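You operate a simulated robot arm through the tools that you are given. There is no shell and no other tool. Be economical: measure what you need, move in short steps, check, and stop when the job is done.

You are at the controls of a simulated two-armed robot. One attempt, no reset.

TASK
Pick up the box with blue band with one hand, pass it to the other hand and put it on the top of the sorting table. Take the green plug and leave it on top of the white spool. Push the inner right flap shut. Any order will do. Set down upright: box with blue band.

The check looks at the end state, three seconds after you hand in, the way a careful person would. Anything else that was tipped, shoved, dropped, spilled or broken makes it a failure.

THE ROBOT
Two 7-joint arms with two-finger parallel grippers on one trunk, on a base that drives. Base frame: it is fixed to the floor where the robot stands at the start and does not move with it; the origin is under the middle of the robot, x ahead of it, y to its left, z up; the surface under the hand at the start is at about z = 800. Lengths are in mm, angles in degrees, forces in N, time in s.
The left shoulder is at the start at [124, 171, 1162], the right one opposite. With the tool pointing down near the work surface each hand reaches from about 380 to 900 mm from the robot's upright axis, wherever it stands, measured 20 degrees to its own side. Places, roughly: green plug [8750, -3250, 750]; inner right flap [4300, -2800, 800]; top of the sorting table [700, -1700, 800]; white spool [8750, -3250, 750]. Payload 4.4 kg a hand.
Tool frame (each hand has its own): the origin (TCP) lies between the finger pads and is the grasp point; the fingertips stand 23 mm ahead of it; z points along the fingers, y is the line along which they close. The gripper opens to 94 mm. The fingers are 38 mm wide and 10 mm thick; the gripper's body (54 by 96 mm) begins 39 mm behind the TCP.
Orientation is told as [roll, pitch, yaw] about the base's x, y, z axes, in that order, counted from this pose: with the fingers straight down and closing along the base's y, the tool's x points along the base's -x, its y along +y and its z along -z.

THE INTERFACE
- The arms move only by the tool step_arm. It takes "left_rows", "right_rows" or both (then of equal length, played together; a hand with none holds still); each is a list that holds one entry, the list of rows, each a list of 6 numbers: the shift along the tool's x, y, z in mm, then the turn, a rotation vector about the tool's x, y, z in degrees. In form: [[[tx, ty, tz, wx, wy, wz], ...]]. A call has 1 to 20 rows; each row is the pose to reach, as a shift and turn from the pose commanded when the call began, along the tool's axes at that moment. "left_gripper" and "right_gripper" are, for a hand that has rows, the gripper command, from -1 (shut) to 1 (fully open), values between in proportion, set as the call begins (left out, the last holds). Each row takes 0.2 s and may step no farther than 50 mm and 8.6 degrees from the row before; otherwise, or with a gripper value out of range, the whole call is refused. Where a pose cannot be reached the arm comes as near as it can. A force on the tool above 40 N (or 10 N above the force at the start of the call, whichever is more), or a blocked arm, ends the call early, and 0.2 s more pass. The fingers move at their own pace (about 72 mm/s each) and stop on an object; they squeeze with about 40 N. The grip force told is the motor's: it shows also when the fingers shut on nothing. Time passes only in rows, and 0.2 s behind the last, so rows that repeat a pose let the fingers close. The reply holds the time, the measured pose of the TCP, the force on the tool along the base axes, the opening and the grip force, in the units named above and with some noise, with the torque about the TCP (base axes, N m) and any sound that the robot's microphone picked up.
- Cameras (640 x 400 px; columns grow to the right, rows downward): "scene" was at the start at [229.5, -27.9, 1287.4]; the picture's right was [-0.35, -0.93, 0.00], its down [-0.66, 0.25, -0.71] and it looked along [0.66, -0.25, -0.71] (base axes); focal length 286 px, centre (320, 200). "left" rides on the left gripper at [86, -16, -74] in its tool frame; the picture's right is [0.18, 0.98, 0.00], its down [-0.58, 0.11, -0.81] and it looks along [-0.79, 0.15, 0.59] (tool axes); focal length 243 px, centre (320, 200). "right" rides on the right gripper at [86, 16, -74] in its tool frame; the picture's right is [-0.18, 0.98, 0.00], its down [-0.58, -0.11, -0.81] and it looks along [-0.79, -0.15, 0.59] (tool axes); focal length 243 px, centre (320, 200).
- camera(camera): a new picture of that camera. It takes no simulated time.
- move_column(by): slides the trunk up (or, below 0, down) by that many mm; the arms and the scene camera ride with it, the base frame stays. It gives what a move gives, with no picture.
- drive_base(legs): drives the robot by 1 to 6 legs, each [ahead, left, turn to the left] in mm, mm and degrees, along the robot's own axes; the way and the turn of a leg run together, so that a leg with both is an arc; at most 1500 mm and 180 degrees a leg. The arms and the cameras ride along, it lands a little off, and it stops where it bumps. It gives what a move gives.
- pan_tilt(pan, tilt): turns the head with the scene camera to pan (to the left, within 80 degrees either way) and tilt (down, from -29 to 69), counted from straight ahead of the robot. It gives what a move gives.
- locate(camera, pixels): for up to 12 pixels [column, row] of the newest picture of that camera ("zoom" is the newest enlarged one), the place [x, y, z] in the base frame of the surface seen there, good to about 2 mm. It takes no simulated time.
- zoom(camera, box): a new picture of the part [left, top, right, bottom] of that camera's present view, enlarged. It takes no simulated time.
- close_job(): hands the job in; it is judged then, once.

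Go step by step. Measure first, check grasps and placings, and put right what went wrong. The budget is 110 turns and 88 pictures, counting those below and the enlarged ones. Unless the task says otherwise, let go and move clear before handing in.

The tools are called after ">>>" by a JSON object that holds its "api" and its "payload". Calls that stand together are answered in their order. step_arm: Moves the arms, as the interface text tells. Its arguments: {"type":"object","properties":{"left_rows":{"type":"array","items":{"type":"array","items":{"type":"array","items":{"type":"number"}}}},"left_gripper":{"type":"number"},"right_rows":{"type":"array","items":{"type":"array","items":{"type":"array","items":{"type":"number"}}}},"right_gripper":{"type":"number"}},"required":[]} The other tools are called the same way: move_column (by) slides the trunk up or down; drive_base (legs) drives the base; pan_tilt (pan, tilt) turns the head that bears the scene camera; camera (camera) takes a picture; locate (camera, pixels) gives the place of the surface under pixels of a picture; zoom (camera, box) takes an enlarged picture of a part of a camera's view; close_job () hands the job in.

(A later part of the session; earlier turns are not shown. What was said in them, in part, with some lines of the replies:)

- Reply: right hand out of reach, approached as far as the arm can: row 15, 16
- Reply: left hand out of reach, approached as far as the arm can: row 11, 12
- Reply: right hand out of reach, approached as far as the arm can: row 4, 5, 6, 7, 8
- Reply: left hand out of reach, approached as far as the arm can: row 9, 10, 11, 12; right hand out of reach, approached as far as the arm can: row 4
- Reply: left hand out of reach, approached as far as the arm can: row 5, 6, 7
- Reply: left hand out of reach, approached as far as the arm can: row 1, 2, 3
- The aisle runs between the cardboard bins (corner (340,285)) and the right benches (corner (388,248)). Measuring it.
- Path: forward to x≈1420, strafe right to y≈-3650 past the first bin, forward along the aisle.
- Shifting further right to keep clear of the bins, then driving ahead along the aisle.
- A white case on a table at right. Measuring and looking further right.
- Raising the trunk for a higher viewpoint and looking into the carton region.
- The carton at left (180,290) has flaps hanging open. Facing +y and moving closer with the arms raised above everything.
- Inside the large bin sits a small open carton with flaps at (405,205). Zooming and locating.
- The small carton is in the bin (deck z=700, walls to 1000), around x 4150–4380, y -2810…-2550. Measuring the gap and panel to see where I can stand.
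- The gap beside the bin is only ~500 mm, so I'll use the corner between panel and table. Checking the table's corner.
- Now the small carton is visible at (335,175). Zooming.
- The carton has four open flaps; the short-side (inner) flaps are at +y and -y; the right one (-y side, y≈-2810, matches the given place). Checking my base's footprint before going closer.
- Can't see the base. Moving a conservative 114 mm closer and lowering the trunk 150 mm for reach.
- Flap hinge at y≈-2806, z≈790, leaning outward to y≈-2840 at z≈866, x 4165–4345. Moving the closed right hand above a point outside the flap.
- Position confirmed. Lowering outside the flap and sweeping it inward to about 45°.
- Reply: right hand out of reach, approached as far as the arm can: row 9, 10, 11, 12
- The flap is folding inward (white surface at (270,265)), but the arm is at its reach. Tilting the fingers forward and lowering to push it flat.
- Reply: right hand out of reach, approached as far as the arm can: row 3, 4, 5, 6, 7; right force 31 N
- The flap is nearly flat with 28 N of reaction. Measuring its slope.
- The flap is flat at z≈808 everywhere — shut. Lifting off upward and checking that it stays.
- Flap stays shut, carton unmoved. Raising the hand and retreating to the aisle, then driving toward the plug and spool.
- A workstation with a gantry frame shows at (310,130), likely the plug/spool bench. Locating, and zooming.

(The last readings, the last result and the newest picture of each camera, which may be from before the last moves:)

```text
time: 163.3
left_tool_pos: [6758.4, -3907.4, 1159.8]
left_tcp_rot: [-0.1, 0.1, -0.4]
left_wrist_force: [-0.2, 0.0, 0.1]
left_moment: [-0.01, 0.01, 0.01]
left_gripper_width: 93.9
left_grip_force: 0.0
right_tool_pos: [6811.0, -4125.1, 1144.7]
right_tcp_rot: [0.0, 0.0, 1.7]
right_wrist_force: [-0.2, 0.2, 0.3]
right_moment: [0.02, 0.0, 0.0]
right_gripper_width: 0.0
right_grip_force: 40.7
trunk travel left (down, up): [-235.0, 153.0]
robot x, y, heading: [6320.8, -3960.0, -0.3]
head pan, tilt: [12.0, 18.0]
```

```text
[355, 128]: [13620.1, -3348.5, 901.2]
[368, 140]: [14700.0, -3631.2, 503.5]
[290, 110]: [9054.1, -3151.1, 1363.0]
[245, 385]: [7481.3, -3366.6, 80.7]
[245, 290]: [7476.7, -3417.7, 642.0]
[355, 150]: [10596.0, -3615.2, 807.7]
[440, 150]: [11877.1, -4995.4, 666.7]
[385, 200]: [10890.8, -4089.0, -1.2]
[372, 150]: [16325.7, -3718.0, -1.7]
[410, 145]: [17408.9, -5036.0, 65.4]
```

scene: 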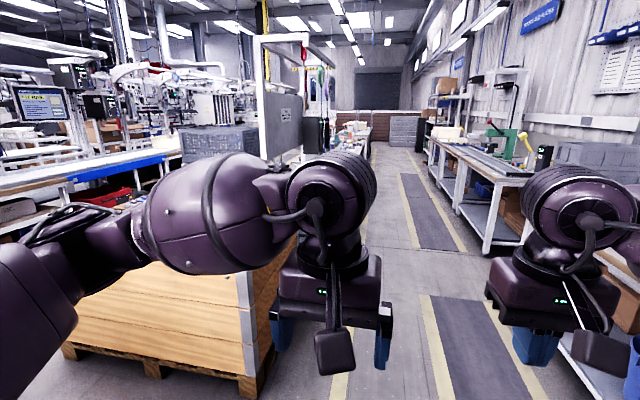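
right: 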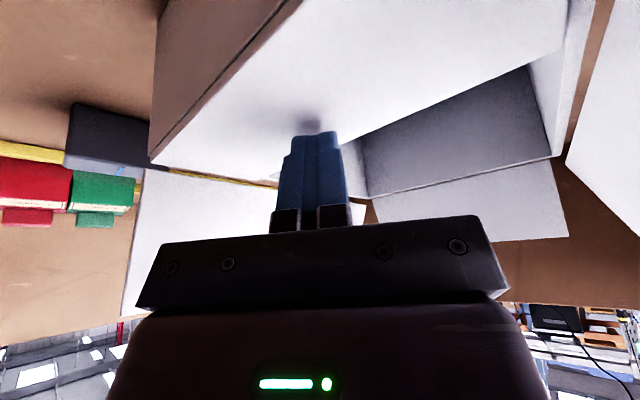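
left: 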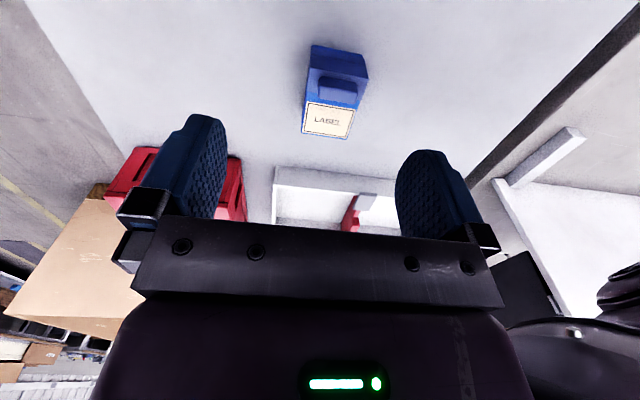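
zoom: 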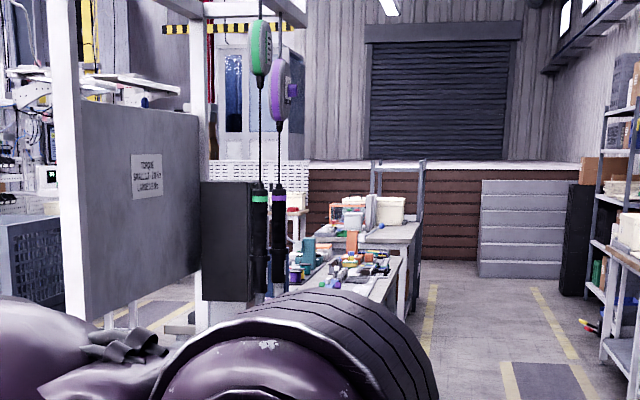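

The station is further on. Driving 1700 mm ahead and looking left.

>>> {"api": "drive_base", "payload": {"legs": [[1500, -60, 0], [200, 0, 0]]}}

>>> {"api": "pan_tilt", "payload": {"pan": 35, "tilt": 30}}

>>> {"api": "camera", "payload": {"camera": "scene"}}

```text
refused: leg 1 is longer than a leg can be; nothing moved
```

```text
time: 164.2
left_tool_pos: [6757.9, -3906.6, 1159.3]
left_tcp_rot: [0.0, 0.2, -0.5]
left_wrist_force: [-0.4, 0.2, 0.5]
left_moment: [0.0, 0.03, 0.0]
left_gripper_width: 94.1
left_grip_force: 0.2
right_tool_pos: [6810.2, -4125.6, 1144.5]
right_tcp_rot: [0.0, 0.0, 1.7]
right_wrist_force: [0.3, -0.3, -0.2]
right_moment: [0.01, 0.01, 0.02]
right_gripper_width: 0.0
right_grip_force: 39.6
trunk travel left (down, up): [-235.0, 153.0]
robot x, y, heading: [6318.3, -3964.8, -0.2]
head pan, tilt: [35.0, 30.0]
```

```text
33 pictures are left
```

scene: 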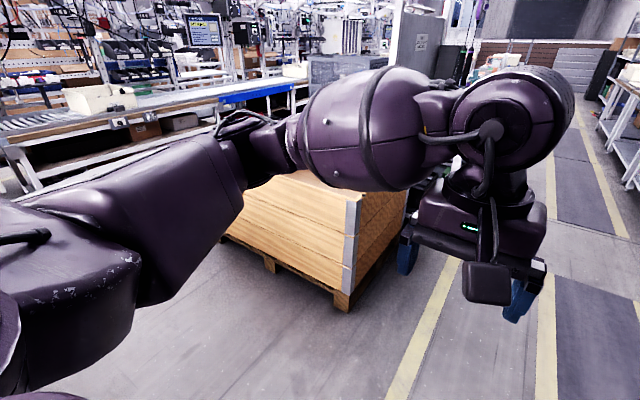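

The leg was too long by a hair; splitting it.

>>> {"api": "drive_base", "payload": {"legs": [[1400, -60, 0], [450, 0, 0]]}}

>>> {"api": "pan_tilt", "payload": {"pan": 35, "tilt": 30}}

>>> {"api": "camera", "payload": {"camera": "scene"}}

```text
time: 173.6
left_tool_pos: [8623.7, -3942.6, 1159.2]
left_tcp_rot: [0.0, 0.1, 1.1]
left_wrist_force: [-0.3, 0.5, 0.6]
left_moment: [-0.02, 0.01, 0.0]
left_gripper_width: 93.8
left_grip_force: 0.1
right_tool_pos: [8681.0, -4157.7, 1144.7]
right_tcp_rot: [0.0, 0.0, 3.3]
right_wrist_force: [-0.1, 0.2, -0.6]
right_moment: [-0.02, 0.02, 0.0]
right_gripper_width: 0.1
right_grip_force: 40.3
trunk travel left (down, up): [-235.0, 153.0]
robot x, y, heading: [8186.0, -4013.4, 1.3]
head pan, tilt: [35.0, 30.0]
```

```text
time: 174.2
left_tool_pos: [8624.4, -3940.4, 1159.1]
left_tcp_rot: [0.0, 0.2, 1.1]
left_wrist_force: [-0.2, 0.6, 0.0]
left_moment: [0.02, 0.0, -0.01]
left_gripper_width: 93.9
left_grip_force: 0.1
right_tool_pos: [8681.1, -4158.5, 1145.1]
right_tcp_rot: [0.0, 0.0, 3.4]
right_wrist_force: [-0.1, 0.1, 0.5]
right_moment: [0.0, 0.0, 0.0]
right_gripper_width: 0.2
right_grip_force: 39.9
trunk travel left (down, up): [-235.0, 153.0]
robot x, y, heading: [8182.6, -4009.7, 1.2]
head pan, tilt: [35.0, 30.0]
```

```text
32 pictures are left
```

scene: 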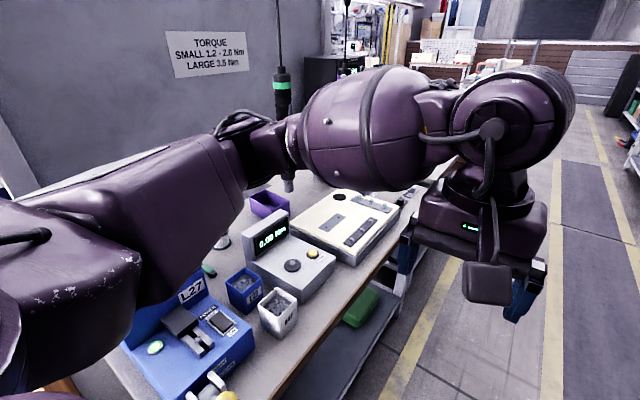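

We're alongside the torque bench with hanging drivers. Measuring the bench edge before turning.

>>> {"api": "locate", "payload": {"camera": "scene", "pixels": [[300, 355], [400, 230], [200, 385], [222, 240], [282, 130], [290, 185], [210, 270], [240, 395], [320, 220], [150, 300], [270, 200]]}}

>>> {"api": "zoom", "payload": {"camera": "scene", "box": [110, 170, 430, 400]}}

```text
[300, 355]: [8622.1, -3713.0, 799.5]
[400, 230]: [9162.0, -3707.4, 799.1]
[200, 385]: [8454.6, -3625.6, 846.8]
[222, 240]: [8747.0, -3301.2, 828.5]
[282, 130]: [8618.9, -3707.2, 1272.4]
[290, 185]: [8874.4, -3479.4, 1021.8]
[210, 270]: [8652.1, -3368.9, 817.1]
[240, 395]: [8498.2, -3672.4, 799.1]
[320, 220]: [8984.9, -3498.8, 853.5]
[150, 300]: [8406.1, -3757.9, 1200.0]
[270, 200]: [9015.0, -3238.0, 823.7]
```

```text
1.74 times, centred on (270, 285) of scene
```

zoom: 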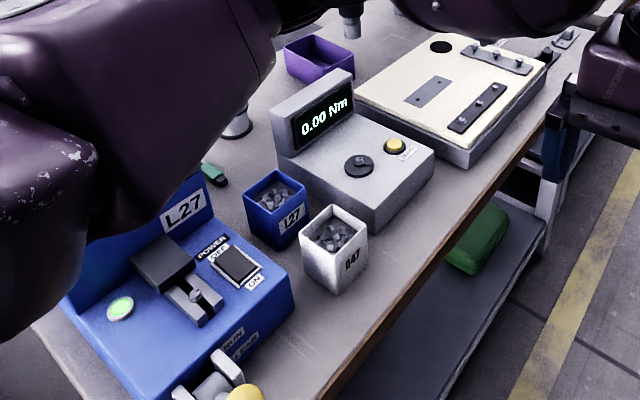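

Green plug seems to be at (8652,-3369,817) and the white spool around (8747,-3301). I'll back off, turn to face the bench, and strafe so the left arm can work clear of the hanging driver at (8874,-3479).

>>> {"api": "drive_base", "payload": {"legs": [[0, -240, 0], [0, 0, 88.8], [0, -640, 0]]}}

>>> {"api": "pan_tilt", "payload": {"pan": 8, "tilt": 35}}

>>> {"api": "camera", "payload": {"camera": "scene"}}

```text
time: 186.6
left_tool_pos: [8779.0, -3795.6, 1158.9]
left_tcp_rot: [0.0, 0.0, 92.2]
left_wrist_force: [0.2, -0.5, -0.1]
left_moment: [0.0, 0.01, -0.01]
left_gripper_width: 93.9
left_grip_force: 0.0
right_tool_pos: [8995.3, -3734.7, 1145.0]
right_tcp_rot: [0.1, 0.0, 94.1]
right_wrist_force: [-0.4, 0.2, 0.0]
right_moment: [0.01, 0.0, 0.01]
right_gripper_width: 0.0
right_grip_force: 40.0
trunk travel left (down, up): [-235.0, 153.0]
robot x, y, heading: [8856.4, -4231.3, 91.9]
head pan, tilt: [35.0, 30.0]
```

```text
time: 187.5
left_tool_pos: [8778.6, -3795.2, 1159.9]
left_tcp_rot: [0.0, 0.0, 92.1]
left_wrist_force: [0.3, 0.1, -0.6]
left_moment: [-0.01, 0.0, 0.01]
left_gripper_width: 93.9
left_grip_force: 0.1
right_tool_pos: [8994.3, -3735.0, 1144.6]
right_tcp_rot: [0.0, 0.0, 94.2]
right_wrist_force: [0.1, 0.1, -0.4]
right_moment: [0.01, 0.03, -0.01]
right_gripper_width: 0.0
right_grip_force: 39.5
trunk travel left (down, up): [-235.0, 153.0]
robot x, y, heading: [8850.9, -4230.8, 92.4]
head pan, tilt: [8.0, 35.0]
```

```text
30 pictures are left
```

scene: 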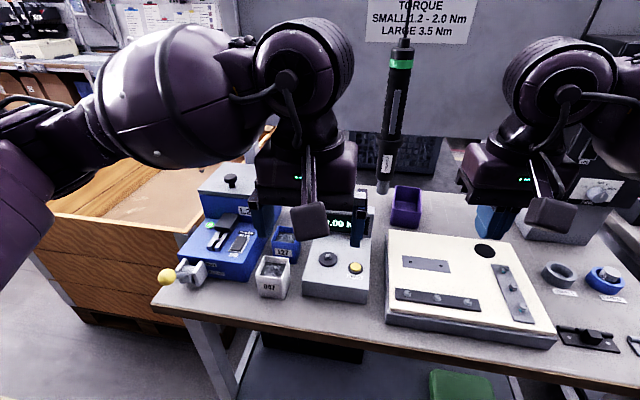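

The driver hangs between the arms. Pulling the right hand back and viewing with the left wrist camera.

>>> {"api": "step_arm", "payload": {"right_rows": [[[30, 0, 0, 0, 0, 0], [60, 0, 0, 0, 0, 0], [90, 0, 0, 0, 0, 0], [110, 0, 0, 0, 0, 0]]]}}

>>> {"api": "camera", "payload": {"camera": "left"}}

```text
time: 188.5
left_tool_pos: [8779.7, -3796.5, 1159.1]
left_tcp_rot: [0.0, 0.2, 92.1]
left_wrist_force: [-0.2, 0.1, 0.6]
left_moment: [0.01, -0.05, 0.01]
left_gripper_width: 94.1
left_grip_force: 0.0
right_tool_pos: [9002.8, -3845.2, 1146.3]
right_tcp_rot: [0.0, 0.1, 94.2]
right_wrist_force: [-0.1, 0.0, -1.1]
right_moment: [0.02, -0.01, 0.01]
right_gripper_width: 0.0
right_grip_force: 39.8
trunk travel left (down, up): [-235.0, 153.0]
robot x, y, heading: [8855.9, -4233.4, 92.3]
head pan, tilt: [8.0, 35.0]
```

```text
29 pictures are left
```

left: 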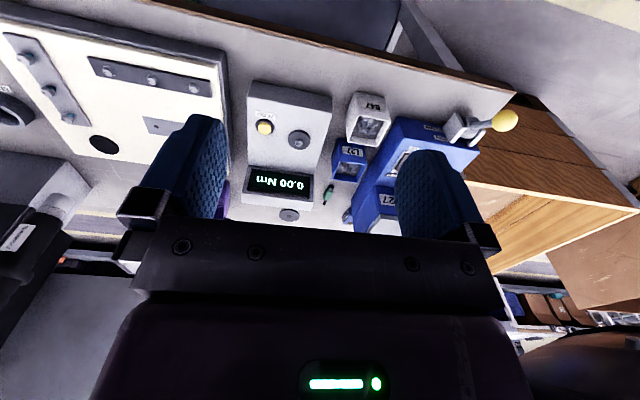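

Green plug at (328,193) and a round spool at (289,214). Enlarging and measuring.

>>> {"api": "zoom", "payload": {"camera": "left", "box": [225, 130, 405, 240]}}

>>> {"api": "locate", "payload": {"camera": "zoom", "pixels": [[365, 215], [372, 195], [355, 245], [375, 180], [228, 300], [205, 300], [250, 300], [228, 280], [180, 210], [370, 150], [432, 300], [100, 150]]}}

```text
3.56 times, centred on (315, 185) of left
```

zoom: 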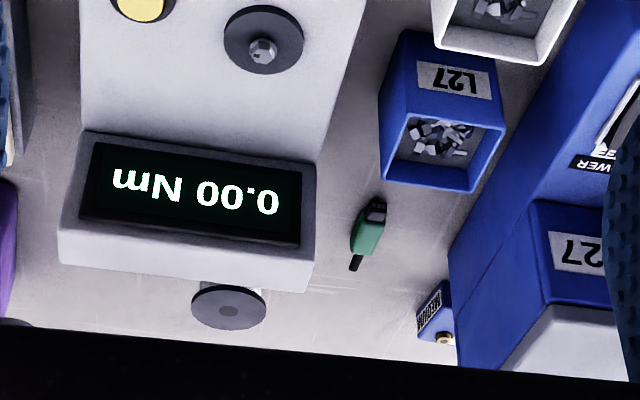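

```text
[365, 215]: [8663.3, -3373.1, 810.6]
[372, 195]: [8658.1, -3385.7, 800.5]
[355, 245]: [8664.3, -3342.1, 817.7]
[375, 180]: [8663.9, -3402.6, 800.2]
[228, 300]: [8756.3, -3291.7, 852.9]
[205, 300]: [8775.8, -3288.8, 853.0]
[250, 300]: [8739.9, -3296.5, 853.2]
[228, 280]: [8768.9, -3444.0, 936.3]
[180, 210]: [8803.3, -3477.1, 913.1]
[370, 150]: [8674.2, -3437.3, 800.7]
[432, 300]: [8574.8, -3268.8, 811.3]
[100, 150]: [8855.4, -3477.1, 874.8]
```

Plug lies along y at about (8664,-3370), spool top at z=853, centre ≈(8757,-3292). Measuring neighbours (display edge, bins, L27 unit, panel).

>>> {"api": "locate", "payload": {"camera": "zoom", "pixels": [[308, 175], [308, 240], [305, 285], [500, 140], [395, 175], [470, 185], [455, 245], [530, 210], [440, 55], [318, 150], [358, 262], [360, 235]]}}

>>> {"api": "locate", "payload": {"camera": "scene", "pixels": [[395, 70], [385, 185], [405, 50], [350, 130], [440, 140], [215, 185], [405, 200]]}}

```text
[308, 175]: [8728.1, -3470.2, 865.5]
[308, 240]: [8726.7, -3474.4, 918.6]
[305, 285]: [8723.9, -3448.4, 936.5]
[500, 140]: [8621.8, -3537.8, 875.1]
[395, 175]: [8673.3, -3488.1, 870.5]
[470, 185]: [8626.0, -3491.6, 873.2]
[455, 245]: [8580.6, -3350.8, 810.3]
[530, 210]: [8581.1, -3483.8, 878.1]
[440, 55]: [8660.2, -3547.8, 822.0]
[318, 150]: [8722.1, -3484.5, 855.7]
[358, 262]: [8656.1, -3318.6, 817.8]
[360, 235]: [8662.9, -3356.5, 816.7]
```

```text
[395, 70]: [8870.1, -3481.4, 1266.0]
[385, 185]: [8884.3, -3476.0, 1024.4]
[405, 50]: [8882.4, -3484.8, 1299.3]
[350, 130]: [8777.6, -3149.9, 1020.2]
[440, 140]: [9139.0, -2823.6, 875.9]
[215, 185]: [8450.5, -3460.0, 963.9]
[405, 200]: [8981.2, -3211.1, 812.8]
```

Enough clearance around the plug (display at x≥8724, L27 unit at x≤8580). Driving 165 mm closer, correcting heading, and lowering the trunk 60 mm.

>>> {"api": "drive_base", "payload": {"legs": [[165, 0, -2]]}}

>>> {"api": "move_column", "payload": {"by": -60}}

```text
time: 190.0
left_tool_pos: [8790.5, -3632.9, 1159.5]
left_tcp_rot: [0.0, 0.1, 90.1]
left_wrist_force: [-0.4, 0.5, -0.6]
left_moment: [0.01, -0.02, 0.02]
left_gripper_width: 94.1
left_grip_force: 0.1
right_tool_pos: [9012.9, -3689.7, 1145.7]
right_tcp_rot: [0.0, 0.0, 92.3]
right_wrist_force: [-0.5, -0.1, -0.1]
right_moment: [-0.02, -0.02, -0.01]
right_gripper_width: 0.1
right_grip_force: 40.0
trunk travel left (down, up): [-235.0, 153.0]
robot x, y, heading: [8850.9, -4071.1, 90.2]
head pan, tilt: [8.0, 35.0]
```

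```text
time: 191.0
left_tool_pos: [8790.8, -3636.0, 1100.5]
left_tcp_rot: [0.0, -0.2, 90.2]
left_wrist_force: [0.0, -0.9, 1.0]
left_moment: [0.04, 0.02, -0.03]
left_gripper_width: 93.8
left_grip_force: 0.1
right_tool_pos: [9011.4, -3670.5, 1051.0]
right_tcp_rot: [0.2, 6.9, 92.2]
right_wrist_force: [0.3, 0.5, -0.5]
right_moment: [0.01, -0.01, 0.02]
right_gripper_width: 0.0
right_grip_force: 40.0
trunk travel left (down, up): [-175.0, 213.0]
robot x, y, heading: [8851.4, -4069.0, 90.6]
head pan, tilt: [8.0, 35.0]
```

Moving the left hand over the plug at height 1100, gripper half open (~50 mm), yaw 85°.

>>> {"api": "step_arm", "payload": {"left_rows": [[[-15, 40, 0, 0, 0, 1], [-45, 75, 0, 0, 0, 2], [-80, 105, 0, 0, 0, 3], [-120, 128, 0, 0, 0, 4], [-168, 129, 0, 0, 0, 5], [-215, 129, 0, 0, 0, 5], [-245, 129, 30, 0, 0, 5], [-270, 129, 70, 0, 0, 5], [-270, 129, 100, 0, 0, 5], [-270, 129, 100, 0, 0, 5]]], "left_gripper": 0.06}}

>>> {"api": "camera", "payload": {"camera": "scene"}}

>>> {"api": "camera", "payload": {"camera": "left"}}

```text
time: 193.2
left_tool_pos: [8657.4, -3365.2, 996.8]
left_tcp_rot: [0.0, 0.0, 85.1]
left_wrist_force: [-0.7, 0.3, -0.3]
left_moment: [0.01, 0.0, -0.01]
left_gripper_width: 49.7
left_grip_force: 0.1
right_tool_pos: [9012.0, -3671.6, 1048.7]
right_tcp_rot: [0.2, 7.0, 92.3]
right_wrist_force: [-0.9, 0.6, -0.8]
right_moment: [-0.01, 0.03, -0.01]
right_gripper_width: 0.0
right_grip_force: 40.2
trunk travel left (down, up): [-175.0, 213.0]
robot x, y, heading: [8850.9, -4067.2, 90.5]
head pan, tilt: [8.0, 35.0]
```

```text
27 pictures are left
```

scene: 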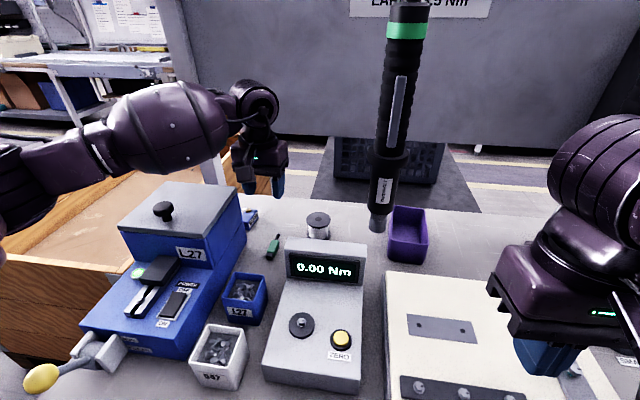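

```text
26 pictures are left
```

left: 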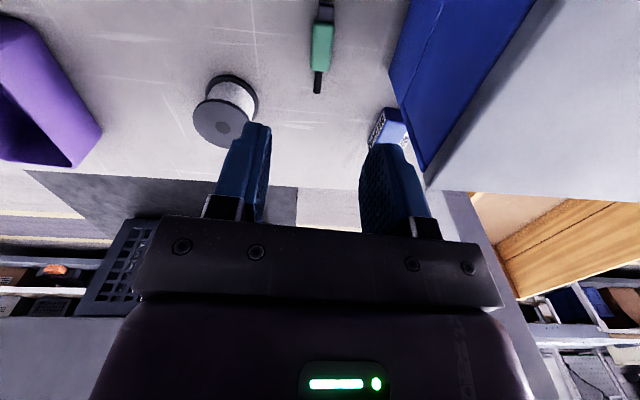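

The white spool (with grey flanges) and plug are clearly visible. Locating plug, spool and the blue unit's near edge exactly.

>>> {"api": "zoom", "payload": {"camera": "scene", "box": [220, 180, 380, 280]}}

>>> {"api": "locate", "payload": {"camera": "zoom", "pixels": [[210, 255], [220, 235], [195, 290], [232, 222], [395, 150], [365, 165], [425, 160], [395, 190], [90, 200], [60, 90], [395, 225], [120, 150]]}}

>>> {"api": "locate", "payload": {"camera": "left", "pixels": [[320, 30], [320, 60], [318, 85], [222, 125], [200, 125], [245, 125], [395, 80], [428, 150], [420, 120], [315, 10]]}}

```text
4.00 times, centred on (300, 230) of scene
```

zoom: 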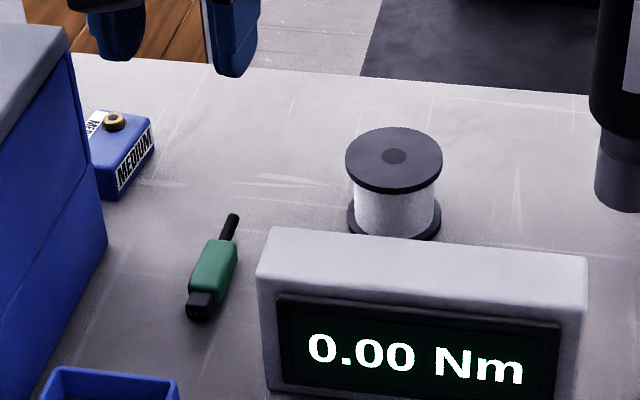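

```text
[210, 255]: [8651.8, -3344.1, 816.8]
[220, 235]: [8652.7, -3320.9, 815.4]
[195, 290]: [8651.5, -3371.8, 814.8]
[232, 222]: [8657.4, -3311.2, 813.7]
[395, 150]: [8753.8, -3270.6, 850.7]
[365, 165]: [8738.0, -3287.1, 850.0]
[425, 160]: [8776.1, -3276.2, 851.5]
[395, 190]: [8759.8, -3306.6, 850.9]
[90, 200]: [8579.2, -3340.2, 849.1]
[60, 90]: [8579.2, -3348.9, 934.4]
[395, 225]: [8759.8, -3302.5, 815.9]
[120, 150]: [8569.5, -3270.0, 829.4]
```

```text
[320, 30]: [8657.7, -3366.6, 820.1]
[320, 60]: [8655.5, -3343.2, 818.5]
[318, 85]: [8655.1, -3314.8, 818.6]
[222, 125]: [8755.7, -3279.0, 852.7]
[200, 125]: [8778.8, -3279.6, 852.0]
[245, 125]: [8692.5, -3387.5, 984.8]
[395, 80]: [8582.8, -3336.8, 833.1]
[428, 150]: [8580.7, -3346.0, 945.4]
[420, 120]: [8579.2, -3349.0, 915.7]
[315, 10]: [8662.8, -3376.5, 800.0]
```

Plug body centre is ≈20 mm beyond the TCP and nearly centred laterally; blue unit face at x=8580 leaves room. Descending to tips ≈3 mm above the bench.

>>> {"api": "step_arm", "payload": {"left_rows": [[[-18, 2.5, 20, 0, 0, 0], [-18, 2.5, 55, 0, 0, 0], [-18, 2.5, 90, 0, 0, 0], [-18, 2.5, 125, 0, 0, 0], [-18, 2.5, 150, 0, 0, 0], [-18, 2.5, 164, 0, 0, 0], [-18, 2.5, 170, 0, 0, 0], [-18, 2.5, 170, 0, 0, 0]]]}}

>>> {"api": "camera", "payload": {"camera": "left"}}

>>> {"api": "zoom", "payload": {"camera": "scene", "box": [180, 130, 380, 280]}}

```text
time: 195.0
left_tool_pos: [8667.9, -3347.9, 845.3]
left_tcp_rot: [0.1, -1.3, 85.0]
left_wrist_force: [-0.3, -0.5, 0.1]
left_moment: [0.02, -0.01, -0.02]
left_gripper_width: 49.9
left_grip_force: 0.0
right_tool_pos: [9017.9, -3676.0, 1053.2]
right_tcp_rot: [0.5, 6.5, 92.3]
right_wrist_force: [0.8, -0.1, 0.6]
right_moment: [0.0, 0.0, 0.0]
right_gripper_width: 0.0
right_grip_force: 40.6
trunk travel left (down, up): [-175.0, 213.0]
robot x, y, heading: [8851.9, -4071.5, 90.1]
head pan, tilt: [8.0, 35.0]
```

```text
24 pictures are left
```

left: 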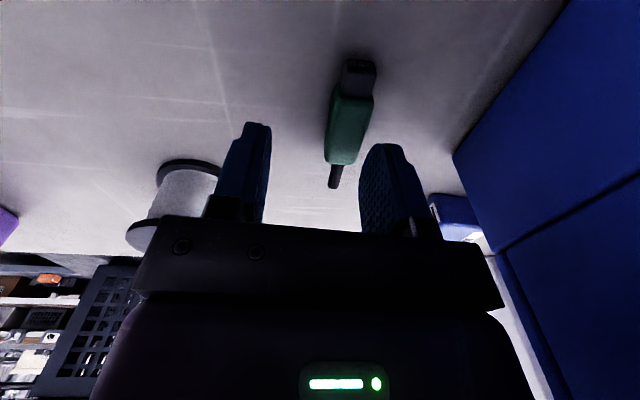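

```text
2.67 times, centred on (280, 205) of scene
```

zoom: 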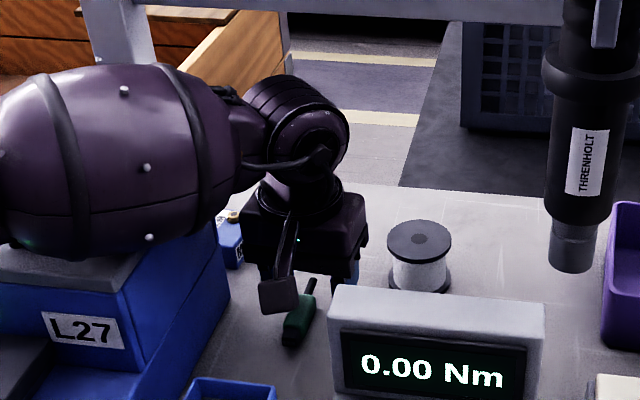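

The hand stopped 19 mm high and 11 mm sideways: the forearm is likely resting against the blue unit's knob. Lifting straight up, then raising the trunk to bring the forearm in from higher.

>>> {"api": "step_arm", "payload": {"left_rows": [[[0, 0, -40, 0, 0, 0], [0, 0, -80, 0, 0, 0], [0, 0, -120, 0, 0, 0], [0, 0, -150, 0, 0, 0], [0, 0, -150, 0, 0, 0]]]}}

>>> {"api": "camera", "payload": {"camera": "scene"}}

```text
time: 196.2
left_tool_pos: [8658.7, -3348.5, 979.7]
left_tcp_rot: [0.0, 0.2, 85.2]
left_wrist_force: [0.3, 0.3, -0.4]
left_moment: [0.02, 0.04, 0.01]
left_gripper_width: 49.9
left_grip_force: 0.0
right_tool_pos: [9011.9, -3670.5, 1049.2]
right_tcp_rot: [0.2, 7.1, 92.3]
right_wrist_force: [-0.6, 0.3, -0.3]
right_moment: [0.01, -0.02, -0.01]
right_gripper_width: 0.3
right_grip_force: 40.2
trunk travel left (down, up): [-175.0, 213.0]
robot x, y, heading: [8855.3, -4070.2, 90.3]
head pan, tilt: [8.0, 35.0]
```

```text
22 pictures are left
```

scene: 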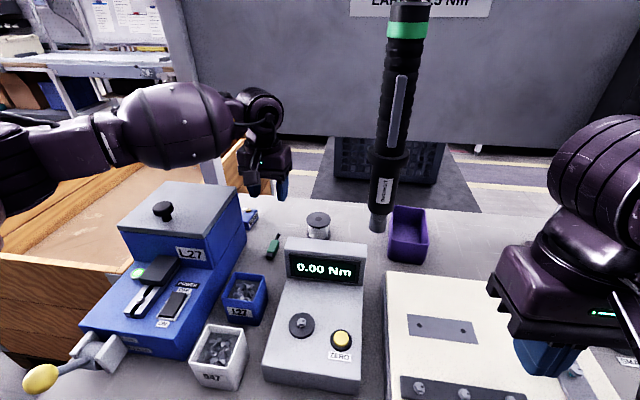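

The blue unit looks unmoved. Raising the trunk 140 mm, then lowering the hand in stages with checks.

>>> {"api": "move_column", "payload": {"by": 140}}

>>> {"api": "step_arm", "payload": {"left_rows": [[[0, 0, 40, 0, 0, 0], [0, 0, 80, 0, 0, 0], [0, 0, 120, 0, 0, 0], [0, 0, 160, 0, 0, 0], [0, 0, 200, 0, 0, 0], [0, 0, 240, 0, 0, 0], [0, 0, 240, 0, 0, 0]]]}}

>>> {"api": "camera", "payload": {"camera": "scene"}}

```text
time: 197.8
left_tool_pos: [8659.6, -3346.2, 1118.2]
left_tcp_rot: [0.0, 0.1, 85.2]
left_wrist_force: [-0.1, 0.7, -0.6]
left_moment: [-0.01, 0.03, -0.01]
left_gripper_width: 50.0
left_grip_force: 0.1
right_tool_pos: [9011.6, -3670.1, 1189.1]
right_tcp_rot: [0.2, 7.2, 92.3]
right_wrist_force: [0.3, -0.1, -0.6]
right_moment: [-0.01, 0.03, 0.0]
right_gripper_width: 0.1
right_grip_force: 40.3
trunk travel left (down, up): [-315.0, 73.0]
robot x, y, heading: [8850.9, -4071.6, 90.1]
head pan, tilt: [8.0, 35.0]
```

```text
time: 199.4
left_tool_pos: [8662.3, -3345.2, 880.7]
left_tcp_rot: [0.0, 0.0, 85.1]
left_wrist_force: [-1.0, -0.1, 0.2]
left_moment: [0.02, -0.02, -0.01]
left_gripper_width: 49.7
left_grip_force: 0.0
right_tool_pos: [9012.5, -3670.6, 1190.5]
right_tcp_rot: [0.2, 7.1, 92.3]
right_wrist_force: [-0.5, 0.5, -0.5]
right_moment: [0.03, -0.02, -0.03]
right_gripper_width: 0.2
right_grip_force: 40.2
trunk travel left (down, up): [-315.0, 73.0]
robot x, y, heading: [8849.4, -4072.4, 90.3]
head pan, tilt: [8.0, 35.0]
```

```text
21 pictures are left
```

scene: 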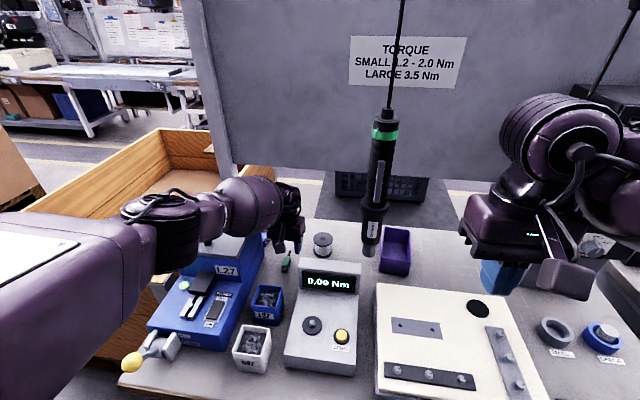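

Reached z=881 without deviation this time. Checking the plug's position relative to the fingers.

>>> {"api": "camera", "payload": {"camera": "left"}}

>>> {"api": "locate", "payload": {"camera": "scene", "pixels": [[215, 225], [240, 230], [250, 200], [205, 215], [170, 265], [245, 240]]}}

```text
20 pictures are left
```

left: 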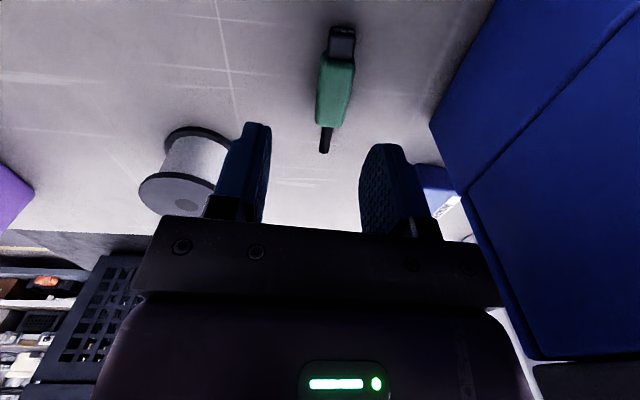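

```text
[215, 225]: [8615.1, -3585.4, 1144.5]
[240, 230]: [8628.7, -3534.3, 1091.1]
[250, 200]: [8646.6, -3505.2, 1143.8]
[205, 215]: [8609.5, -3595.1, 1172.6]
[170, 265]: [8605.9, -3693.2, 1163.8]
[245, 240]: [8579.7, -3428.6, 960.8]
```

Forearm is now well above the unit (z≈1091+ vs 961). Measuring the plug from the wrist camera.

>>> {"api": "locate", "payload": {"camera": "left", "pixels": [[335, 70], [334, 95], [331, 115], [325, 145], [342, 45], [318, 95], [350, 95], [182, 200], [160, 190], [470, 150]]}}

```text
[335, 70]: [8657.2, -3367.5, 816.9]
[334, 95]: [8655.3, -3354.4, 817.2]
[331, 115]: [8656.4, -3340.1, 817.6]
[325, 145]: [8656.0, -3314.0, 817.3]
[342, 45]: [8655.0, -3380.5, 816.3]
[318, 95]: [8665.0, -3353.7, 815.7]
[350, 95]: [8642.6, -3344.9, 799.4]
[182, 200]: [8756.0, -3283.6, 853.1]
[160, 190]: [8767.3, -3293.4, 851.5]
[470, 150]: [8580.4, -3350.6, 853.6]
```

Correcting by (-6,-4) mm and lowering 55 mm.

>>> {"api": "step_arm", "payload": {"left_rows": [[[4.5, 5.6, 15, 0, 0, 0], [4.5, 5.6, 35, 0, 0, 0], [4.5, 5.6, 48, 0, 0, 0], [4.5, 5.6, 55, 0, 0, 0], [4.5, 5.6, 55, 0, 0, 0]]]}}

>>> {"api": "camera", "payload": {"camera": "left"}}

```text
time: 200.6
left_tool_pos: [8654.9, -3353.4, 833.0]
left_tcp_rot: [0.0, 0.1, 85.3]
left_wrist_force: [0.0, 0.9, -0.3]
left_moment: [0.0, 0.02, 0.0]
left_gripper_width: 49.8
left_grip_force: 0.0
left hand out of reach, approached as far as the arm can: row 4, 5
right_tool_pos: [9011.8, -3671.2, 1189.0]
right_tcp_rot: [0.2, 7.0, 92.3]
right_wrist_force: [-0.1, 0.8, -0.2]
right_moment: [0.03, 0.01, -0.03]
right_gripper_width: 0.2
right_grip_force: 40.2
trunk travel left (down, up): [-315.0, 73.0]
robot x, y, heading: [8854.5, -4070.4, 90.6]
head pan, tilt: [8.0, 35.0]
```

```text
19 pictures are left
```

left: 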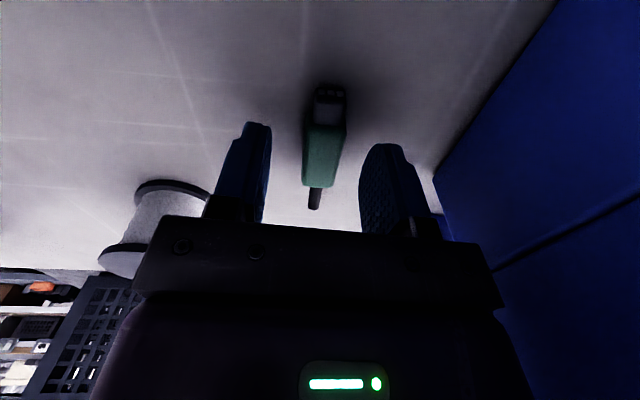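

Still 7 mm high at the reach limit; lowering the trunk by 7 mm and gripping.

>>> {"api": "move_column", "payload": {"by": -7}}

>>> {"api": "step_arm", "payload": {"left_rows": [[[0, 0, 0, 0, 0, 0], [0, 0, 0, 0, 0, 0], [0, 0, 0, 0, 0, 0], [0, 0, 0, 0, 0, 0]]], "left_gripper": -1}}

>>> {"api": "camera", "payload": {"camera": "left"}}

```text
time: 201.2
left_tool_pos: [8655.1, -3352.8, 826.5]
left_tcp_rot: [0.0, 0.1, 85.0]
left_wrist_force: [0.8, -0.6, 0.2]
left_moment: [0.04, 0.02, -0.02]
left_gripper_width: 49.5
left_grip_force: 0.0
right_tool_pos: [9011.7, -3671.3, 1183.7]
right_tcp_rot: [0.2, 7.0, 92.3]
right_wrist_force: [-0.6, 0.2, -0.3]
right_moment: [0.01, -0.02, 0.0]
right_gripper_width: 0.1
right_grip_force: 39.5
trunk travel left (down, up): [-308.0, 80.0]
robot x, y, heading: [8850.1, -4070.2, 90.1]
head pan, tilt: [8.0, 35.0]
```

```text
time: 202.2
left_tool_pos: [8653.9, -3351.5, 826.1]
left_tcp_rot: [0.0, 0.1, 85.3]
left_wrist_force: [-0.1, -0.7, 0.3]
left_moment: [-0.03, 0.04, -0.01]
left_gripper_width: 18.6
left_grip_force: 39.6
right_tool_pos: [9012.1, -3670.8, 1183.1]
right_tcp_rot: [0.1, 7.0, 92.3]
right_wrist_force: [0.1, -0.1, 0.4]
right_moment: [-0.01, 0.01, -0.01]
right_gripper_width: 0.0
right_grip_force: 40.0
trunk travel left (down, up): [-308.0, 80.0]
robot x, y, heading: [8853.2, -4072.8, 90.3]
head pan, tilt: [8.0, 35.0]
```

```text
18 pictures are left
```

left: 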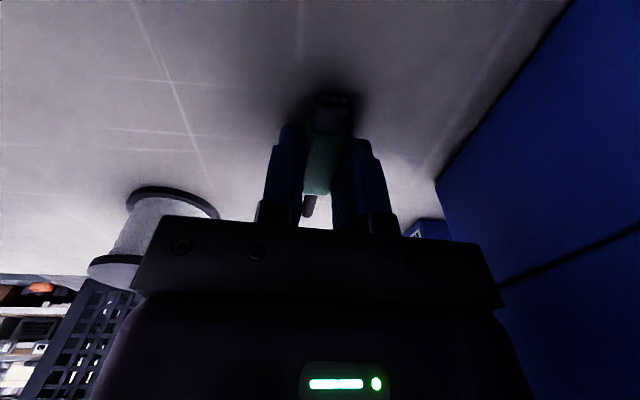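

Plug gripped (18.6 mm, 40 N). Lifting 110 mm and moving over the spool.

>>> {"api": "step_arm", "payload": {"left_rows": [[[0, 0, -25, 0, 0, 0], [0, 0, -60, 0, 0, 0], [0, 0, -95, 0, 0, 0], [0, 0, -115, 0, 0, 0], [-19, -24, -115, 0, 0, 0], [-38, -48, -115, 0, 0, 0], [-57, -72, -115, 0, 0, 0], [-77, -96, -115, 0, 0, 0], [-77, -96, -115, 0, 0, 0]]]}}

>>> {"api": "camera", "payload": {"camera": "left"}}

>>> {"api": "zoom", "payload": {"camera": "scene", "box": [180, 150, 420, 300]}}

```text
time: 204.2
left_tool_pos: [8740.9, -3317.9, 942.6]
left_tcp_rot: [0.1, 0.1, 85.1]
left_wrist_force: [-0.3, -0.2, -0.6]
left_moment: [-0.01, 0.0, -0.02]
left_gripper_width: 18.7
left_grip_force: 40.3
left hand out of reach, approached as far as the arm can: row 7, 8, 9
right_tool_pos: [9011.6, -3670.2, 1182.3]
right_tcp_rot: [0.3, 7.0, 92.3]
right_wrist_force: [-0.9, -1.0, 0.5]
right_moment: [0.0, -0.01, 0.0]
right_gripper_width: 0.1
right_grip_force: 39.4
trunk travel left (down, up): [-308.0, 80.0]
robot x, y, heading: [8850.7, -4069.7, 90.3]
head pan, tilt: [8.0, 35.0]
```

```text
17 pictures are left
```

left: 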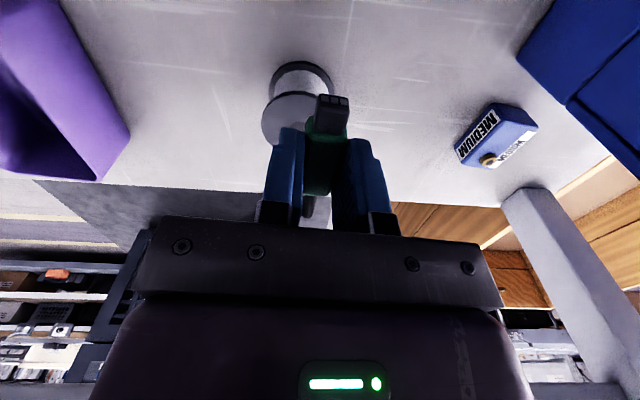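

```text
2.67 times, centred on (300, 225) of scene
```

zoom: 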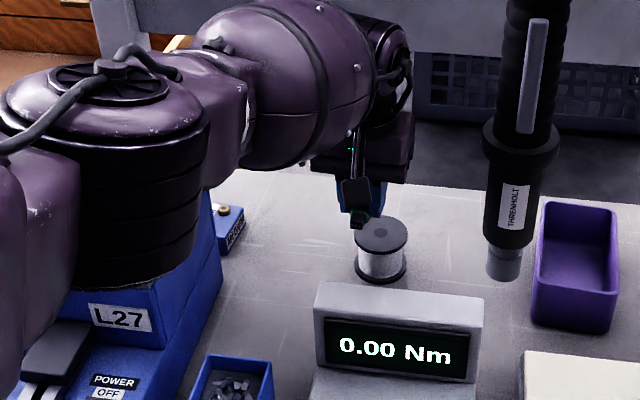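

Need to extend further; lowering the trunk helps, but first check the elbow height over the blue unit.

>>> {"api": "locate", "payload": {"camera": "zoom", "pixels": [[150, 272], [120, 285], [180, 260], [290, 160], [120, 300], [20, 330], [381, 235], [360, 240], [405, 235], [381, 255]]}}

```text
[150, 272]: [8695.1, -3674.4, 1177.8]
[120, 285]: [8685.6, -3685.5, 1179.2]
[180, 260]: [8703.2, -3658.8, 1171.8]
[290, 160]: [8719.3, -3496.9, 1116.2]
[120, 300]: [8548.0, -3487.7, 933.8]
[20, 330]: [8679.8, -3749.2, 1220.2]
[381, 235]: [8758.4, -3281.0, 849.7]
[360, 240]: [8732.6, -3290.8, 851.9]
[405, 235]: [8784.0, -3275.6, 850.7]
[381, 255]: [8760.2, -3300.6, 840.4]
```

Elbow is high (z≈1175) and clear of the unit. Lowering the trunk in steps with the hand kept above the spool, then extending.

>>> {"api": "move_column", "payload": {"by": -30}}

>>> {"api": "step_arm", "payload": {"left_rows": [[[0, 0, -15, 0, 0, 0], [0, 0, -30, 0, 0, 0], [0, 0, -30, 0, 0, 0]]]}}

>>> {"api": "move_column", "payload": {"by": -35}}

>>> {"api": "step_arm", "payload": {"left_rows": [[[-12, -5, 0, 0, 0, 0], [-24, -10, 0, 0, 0, 0], [-34, -14, 0, 0, 0, 0], [-34, -14, 0, 0, 0, 0]]]}}

>>> {"api": "zoom", "payload": {"camera": "scene", "box": [250, 170, 410, 270]}}

```text
time: 204.9
left_tool_pos: [8742.3, -3317.1, 911.8]
left_tcp_rot: [0.0, -0.1, 85.0]
left_wrist_force: [0.5, 0.2, 0.2]
left_moment: [-0.04, -0.01, -0.03]
left_gripper_width: 18.8
left_grip_force: 39.8
right_tool_pos: [9012.5, -3671.4, 1153.2]
right_tcp_rot: [0.3, 6.9, 92.3]
right_wrist_force: [-1.1, -0.6, 0.0]
right_moment: [-0.01, 0.0, -0.01]
right_gripper_width: 0.0
right_grip_force: 39.8
trunk travel left (down, up): [-278.0, 110.0]
robot x, y, heading: [8854.5, -4070.2, 90.1]
head pan, tilt: [8.0, 35.0]
```

```text
time: 205.7
left_tool_pos: [8742.4, -3315.8, 941.1]
left_tcp_rot: [0.0, 0.1, 85.1]
left_wrist_force: [-0.2, 0.0, 0.5]
left_moment: [0.0, -0.02, -0.01]
left_gripper_width: 18.7
left_grip_force: 39.5
right_tool_pos: [9012.2, -3671.0, 1153.1]
right_tcp_rot: [0.3, 7.0, 92.2]
right_wrist_force: [-1.3, 0.9, 0.0]
right_moment: [-0.01, 0.0, -0.01]
right_gripper_width: 0.1
right_grip_force: 40.1
trunk travel left (down, up): [-278.0, 110.0]
robot x, y, heading: [8849.5, -4070.2, 90.5]
head pan, tilt: [8.0, 35.0]
```

```text
time: 206.5
left_tool_pos: [8741.6, -3317.3, 907.0]
left_tcp_rot: [0.0, -0.2, 85.1]
left_wrist_force: [0.3, 0.6, -0.3]
left_moment: [0.01, -0.01, -0.02]
left_gripper_width: 18.5
left_grip_force: 39.9
right_tool_pos: [9012.8, -3672.9, 1119.4]
right_tcp_rot: [0.2, 6.9, 92.4]
right_wrist_force: [0.4, -0.5, 1.4]
right_moment: [0.03, -0.02, -0.02]
right_gripper_width: 0.3
right_grip_force: 40.4
trunk travel left (down, up): [-243.0, 145.0]
robot x, y, heading: [8851.5, -4069.2, 90.4]
head pan, tilt: [8.0, 35.0]
```

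```text
time: 207.5
left_tool_pos: [8759.3, -3285.2, 905.8]
left_tcp_rot: [-0.1, 0.1, 85.2]
left_wrist_force: [1.0, -0.3, -0.4]
left_moment: [0.05, -0.02, 0.03]
left_gripper_width: 18.3
left_grip_force: 40.1
right_tool_pos: [9012.2, -3670.6, 1118.0]
right_tcp_rot: [0.3, 7.0, 92.2]
right_wrist_force: [-0.1, 0.2, 0.2]
right_moment: [-0.02, -0.05, -0.01]
right_gripper_width: 0.0
right_grip_force: 40.2
trunk travel left (down, up): [-243.0, 145.0]
robot x, y, heading: [8852.5, -4071.6, 90.3]
head pan, tilt: [8.0, 35.0]
```

```text
4.00 times, centred on (330, 220) of scene
```

zoom: 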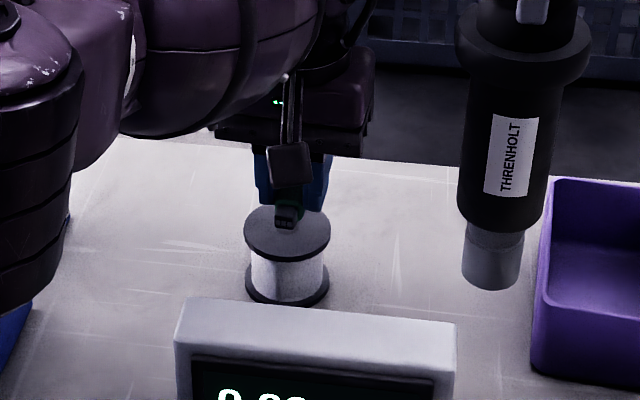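

Over the spool. Checking alignment numerically with scene and wrist views.

>>> {"api": "locate", "payload": {"camera": "zoom", "pixels": [[287, 245], [255, 240], [320, 240], [287, 256], [286, 222], [286, 208], [247, 236], [328, 236]]}}

>>> {"api": "camera", "payload": {"camera": "left"}}

>>> {"api": "locate", "payload": {"camera": "left", "pixels": [[330, 105], [325, 150], [330, 95], [300, 100], [360, 100], [310, 80], [345, 80]]}}

```text
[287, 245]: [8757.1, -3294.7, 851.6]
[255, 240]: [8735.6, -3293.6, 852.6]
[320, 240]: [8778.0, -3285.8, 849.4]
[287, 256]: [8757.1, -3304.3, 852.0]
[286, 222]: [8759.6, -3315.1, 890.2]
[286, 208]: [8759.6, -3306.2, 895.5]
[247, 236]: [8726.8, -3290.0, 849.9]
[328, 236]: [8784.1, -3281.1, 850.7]
```

```text
14 pictures are left
```

left: 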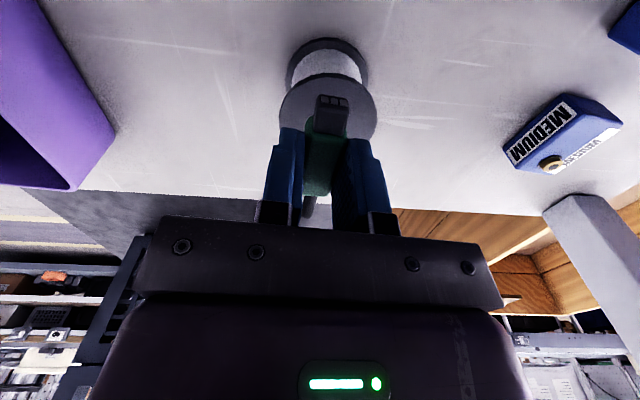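

```text
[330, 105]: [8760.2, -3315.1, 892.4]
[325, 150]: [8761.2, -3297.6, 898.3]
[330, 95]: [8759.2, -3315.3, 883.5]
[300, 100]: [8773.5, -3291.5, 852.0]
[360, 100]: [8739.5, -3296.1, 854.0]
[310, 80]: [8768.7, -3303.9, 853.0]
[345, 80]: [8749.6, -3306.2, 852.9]
```

Plug is centred over the spool (spool centre ≈(8757,-3279), plug body middle ≈-3285). Lowering 26 mm gently.

>>> {"api": "step_arm", "payload": {"left_rows": [[[0, 2, 10, 0, 0, 0], [0, 2, 18, 0, 0, 0], [0, 2, 23, 0, 0, 0], [0, 2, 25, 0, 0, 0], [0, 2, 26, 0, 0, 0], [0, 2, 26, 0, 0, 0]]]}}

>>> {"api": "zoom", "payload": {"camera": "scene", "box": [280, 190, 360, 250]}}

```text
time: 208.9
left_tool_pos: [8757.2, -3292.1, 879.4]
left_tcp_rot: [0.0, 0.0, 85.2]
left_wrist_force: [1.0, 0.5, -0.4]
left_moment: [0.0, -0.05, 0.01]
left_gripper_width: 18.5
left_grip_force: 39.8
left hand out of reach, approached as far as the arm can: row 1, 2, 3, 4, 5, 6
right_tool_pos: [9012.4, -3671.5, 1117.1]
right_tcp_rot: [0.2, 7.0, 92.3]
right_wrist_force: [0.4, 0.2, 1.2]
right_moment: [-0.02, 0.0, -0.01]
right_gripper_width: 0.0
right_grip_force: 40.1
trunk travel left (down, up): [-243.0, 145.0]
robot x, y, heading: [8853.2, -4071.5, 90.1]
head pan, tilt: [8.0, 35.0]
```

```text
6.67 times, centred on (320, 220) of scene
```

zoom: 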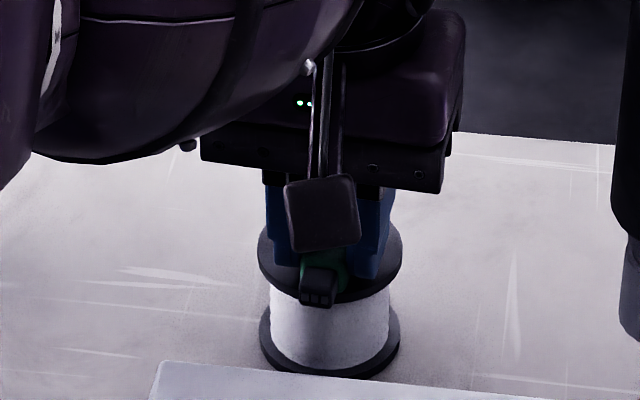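

Reach limit pulled it back 7 mm. Raising slightly, lowering the trunk 35 mm for more reach, then re-centering.

>>> {"api": "step_arm", "payload": {"left_rows": [[[0, 0, -20, 0, 0, 0], [0, 0, -48, 0, 0, 0], [0, 0, -48, 0, 0, 0]]]}}

>>> {"api": "move_column", "payload": {"by": -35}}

>>> {"api": "step_arm", "payload": {"left_rows": [[[-6, 0, 0, 0, 0, 0], [-11, 0, 0, 0, 0, 0], [-11, 0, 5, 0, 0, 0], [-11, 0, 10, 0, 0, 0], [-11, 0, 12, 0, 0, 0], [-11, 0, 12, 0, 0, 0]]]}}

```text
time: 209.7
left_tool_pos: [8756.6, -3289.6, 928.2]
left_tcp_rot: [0.0, 0.2, 85.3]
left_wrist_force: [0.3, -0.5, -0.7]
left_moment: [0.02, -0.01, -0.03]
left_gripper_width: 18.6
left_grip_force: 40.4
right_tool_pos: [9011.8, -3670.3, 1117.4]
right_tcp_rot: [0.2, 7.1, 92.4]
right_wrist_force: [-0.3, -0.4, -0.8]
right_moment: [0.02, 0.01, -0.03]
right_gripper_width: 0.0
right_grip_force: 39.8
trunk travel left (down, up): [-243.0, 145.0]
robot x, y, heading: [8846.9, -4068.4, 89.9]
head pan, tilt: [8.0, 35.0]
```

```text
time: 210.5
left_tool_pos: [8756.4, -3291.9, 896.3]
left_tcp_rot: [-0.1, -0.1, 85.2]
left_wrist_force: [-0.8, -0.2, -0.4]
left_moment: [0.02, -0.01, -0.02]
left_gripper_width: 18.6
left_grip_force: 39.5
right_tool_pos: [9012.0, -3671.1, 1085.1]
right_tcp_rot: [0.3, 6.7, 92.4]
right_wrist_force: [0.0, -0.3, 0.0]
right_moment: [0.06, 0.03, 0.0]
right_gripper_width: 0.2
right_grip_force: 39.7
trunk travel left (down, up): [-208.0, 180.0]
robot x, y, heading: [8855.0, -4069.6, 89.9]
head pan, tilt: [8.0, 35.0]
```

```text
time: 211.9
left_tool_pos: [8754.8, -3280.8, 882.2]
left_tcp_rot: [0.1, 0.1, 85.1]
left_wrist_force: [0.6, 0.1, -1.1]
left_moment: [0.01, -0.01, 0.03]
left_gripper_width: 18.6
left_grip_force: 39.9
right_tool_pos: [9012.0, -3670.9, 1082.9]
right_tcp_rot: [0.2, 7.0, 92.3]
right_wrist_force: [-0.2, -0.5, 0.2]
right_moment: [-0.01, -0.03, -0.01]
right_gripper_width: 0.0
right_grip_force: 39.8
trunk travel left (down, up): [-208.0, 180.0]
robot x, y, heading: [8848.1, -4071.7, 90.3]
head pan, tilt: [8.0, 35.0]
```

Now at (8755,-3281,882), about 3 mm above contact. Lowering in 1 mm steps while watching the force.

>>> {"api": "step_arm", "payload": {"left_rows": [[[0, 0, 1, 0, 0, 0], [0, 0, 2, 0, 0, 0], [0, 0, 3, 0, 0, 0], [0, 0, 4, 0, 0, 0], [0, 0, 4, 0, 0, 0]]]}}

>>> {"api": "zoom", "payload": {"camera": "scene", "box": [280, 190, 360, 250]}}

```text
time: 213.1
left_tool_pos: [8756.4, -3281.4, 877.2]
left_tcp_rot: [0.1, -0.1, 85.2]
left_wrist_force: [0.3, -0.1, 0.9]
left_moment: [-0.01, 0.0, 0.04]
left_gripper_width: 18.7
left_grip_force: 39.6
right_tool_pos: [9011.0, -3670.6, 1083.4]
right_tcp_rot: [0.2, 7.1, 92.3]
right_wrist_force: [0.6, -0.8, 0.3]
right_moment: [0.0, 0.0, 0.01]
right_gripper_width: 0.1
right_grip_force: 40.3
trunk travel left (down, up): [-208.0, 180.0]
robot x, y, heading: [8849.1, -4073.0, 90.5]
head pan, tilt: [8.0, 35.0]
```

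```text
6.67 times, centred on (320, 220) of scene
```

zoom: 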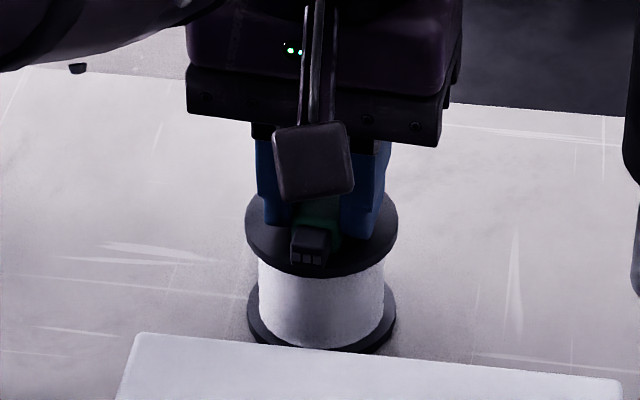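

Well placed; force barely changing. Two more millimetres.

>>> {"api": "step_arm", "payload": {"left_rows": [[[0, 0, 1, 0, 0, 0], [0, 0, 2, 0, 0, 0], [0, 0, 2, 0, 0, 0]]]}}

```text
time: 213.9
left_tool_pos: [8756.4, -3281.4, 877.9]
left_tcp_rot: [0.0, -0.1, 85.2]
left_wrist_force: [-0.6, 3.9, 10.8]
left_moment: [0.01, 0.01, 0.0]
left_gripper_width: 18.6
left_grip_force: 40.6
right_tool_pos: [9012.5, -3671.0, 1083.1]
right_tcp_rot: [0.2, 7.0, 92.3]
right_wrist_force: [0.0, 0.4, 0.1]
right_moment: [0.01, -0.02, -0.03]
right_gripper_width: 0.0
right_grip_force: 40.0
trunk travel left (down, up): [-208.0, 180.0]
robot x, y, heading: [8851.9, -4076.3, 90.4]
head pan, tilt: [8.0, 35.0]
```

Contact at ~10 N. Easing 1 mm up, opening to ~50 mm, and rising.

>>> {"api": "step_arm", "payload": {"left_rows": [[[0, 0, -1, 0, 0, 0], [0, 0, -1, 0, 0, 0], [0, 0, -1, 0, 0, 0], [0, 0, -10, 0, 0, 0], [0, 0, -30, 0, 0, 0], [0, 0, -60, 0, 0, 0], [0, 0, -95, 0, 0, 0], [0, 0, -125, 0, 0, 0]]], "left_gripper": 0.06}}

>>> {"api": "camera", "payload": {"camera": "left"}}

>>> {"api": "zoom", "payload": {"camera": "scene", "box": [240, 170, 400, 270]}}

```text
time: 215.7
left_tool_pos: [8760.1, -3282.7, 1003.5]
left_tcp_rot: [0.0, 0.0, 85.2]
left_wrist_force: [-0.4, 0.0, 2.0]
left_moment: [0.0, 0.04, 0.0]
left_gripper_width: 50.0
left_grip_force: 0.2
right_tool_pos: [9011.4, -3671.5, 1082.8]
right_tcp_rot: [0.2, 7.0, 92.4]
right_wrist_force: [0.2, -0.2, 0.6]
right_moment: [-0.02, -0.04, -0.01]
right_gripper_width: 0.0
right_grip_force: 40.3
trunk travel left (down, up): [-208.0, 180.0]
robot x, y, heading: [8851.3, -4072.6, 90.2]
head pan, tilt: [8.0, 35.0]
```

```text
11 pictures are left
```

left: 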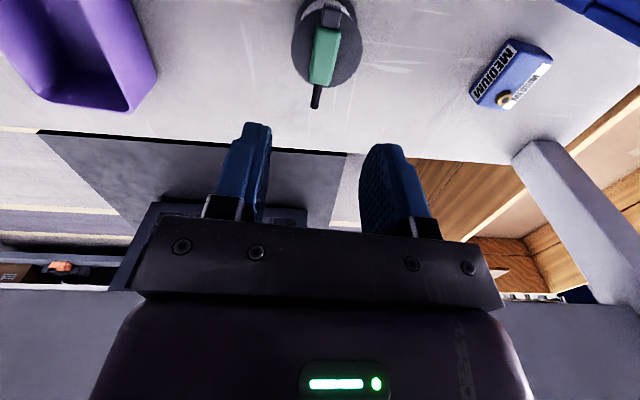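

```text
4.00 times, centred on (320, 220) of scene
```

zoom: 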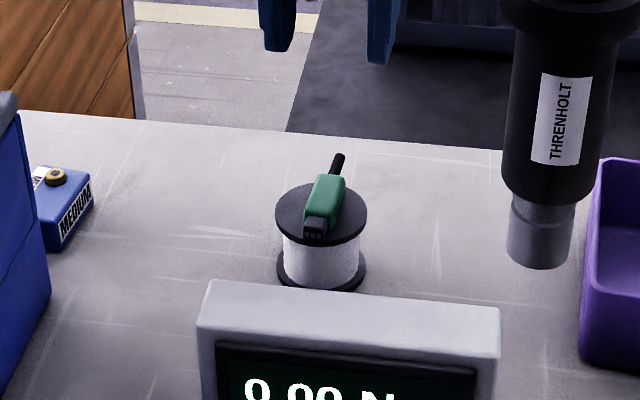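

The green plug lies flat on the white spool (zoom (325,205)), the hand is clear, the flap was verified shut, and the box verified upright on the sorting table. Handing in.

>>> {"api": "close_job", "payload": {}}

```text
The job is handed in.
```

I finished all three parts and handed the job in; no result has come back yet.

- **Box with blue band:** picked up with the right hand, passed to the left in mid-air, and set down upright on the sorting table. I saw it standing after letting go.
- **Flap:** the right inner flap of the small carton is pushed shut. It measured flat at z ≈ 808 and stayed down after I lifted off. I took "right" as the short-side flap at -y, which matches the place you gave.
- **Green plug:** resting on top of the white spool, with the hand clear above it.

While reaching for the plug, my left forearm seems to have pressed against the blue L27 unit. I backed off and came in from higher; the unit looked unmoved in the picture afterwards.
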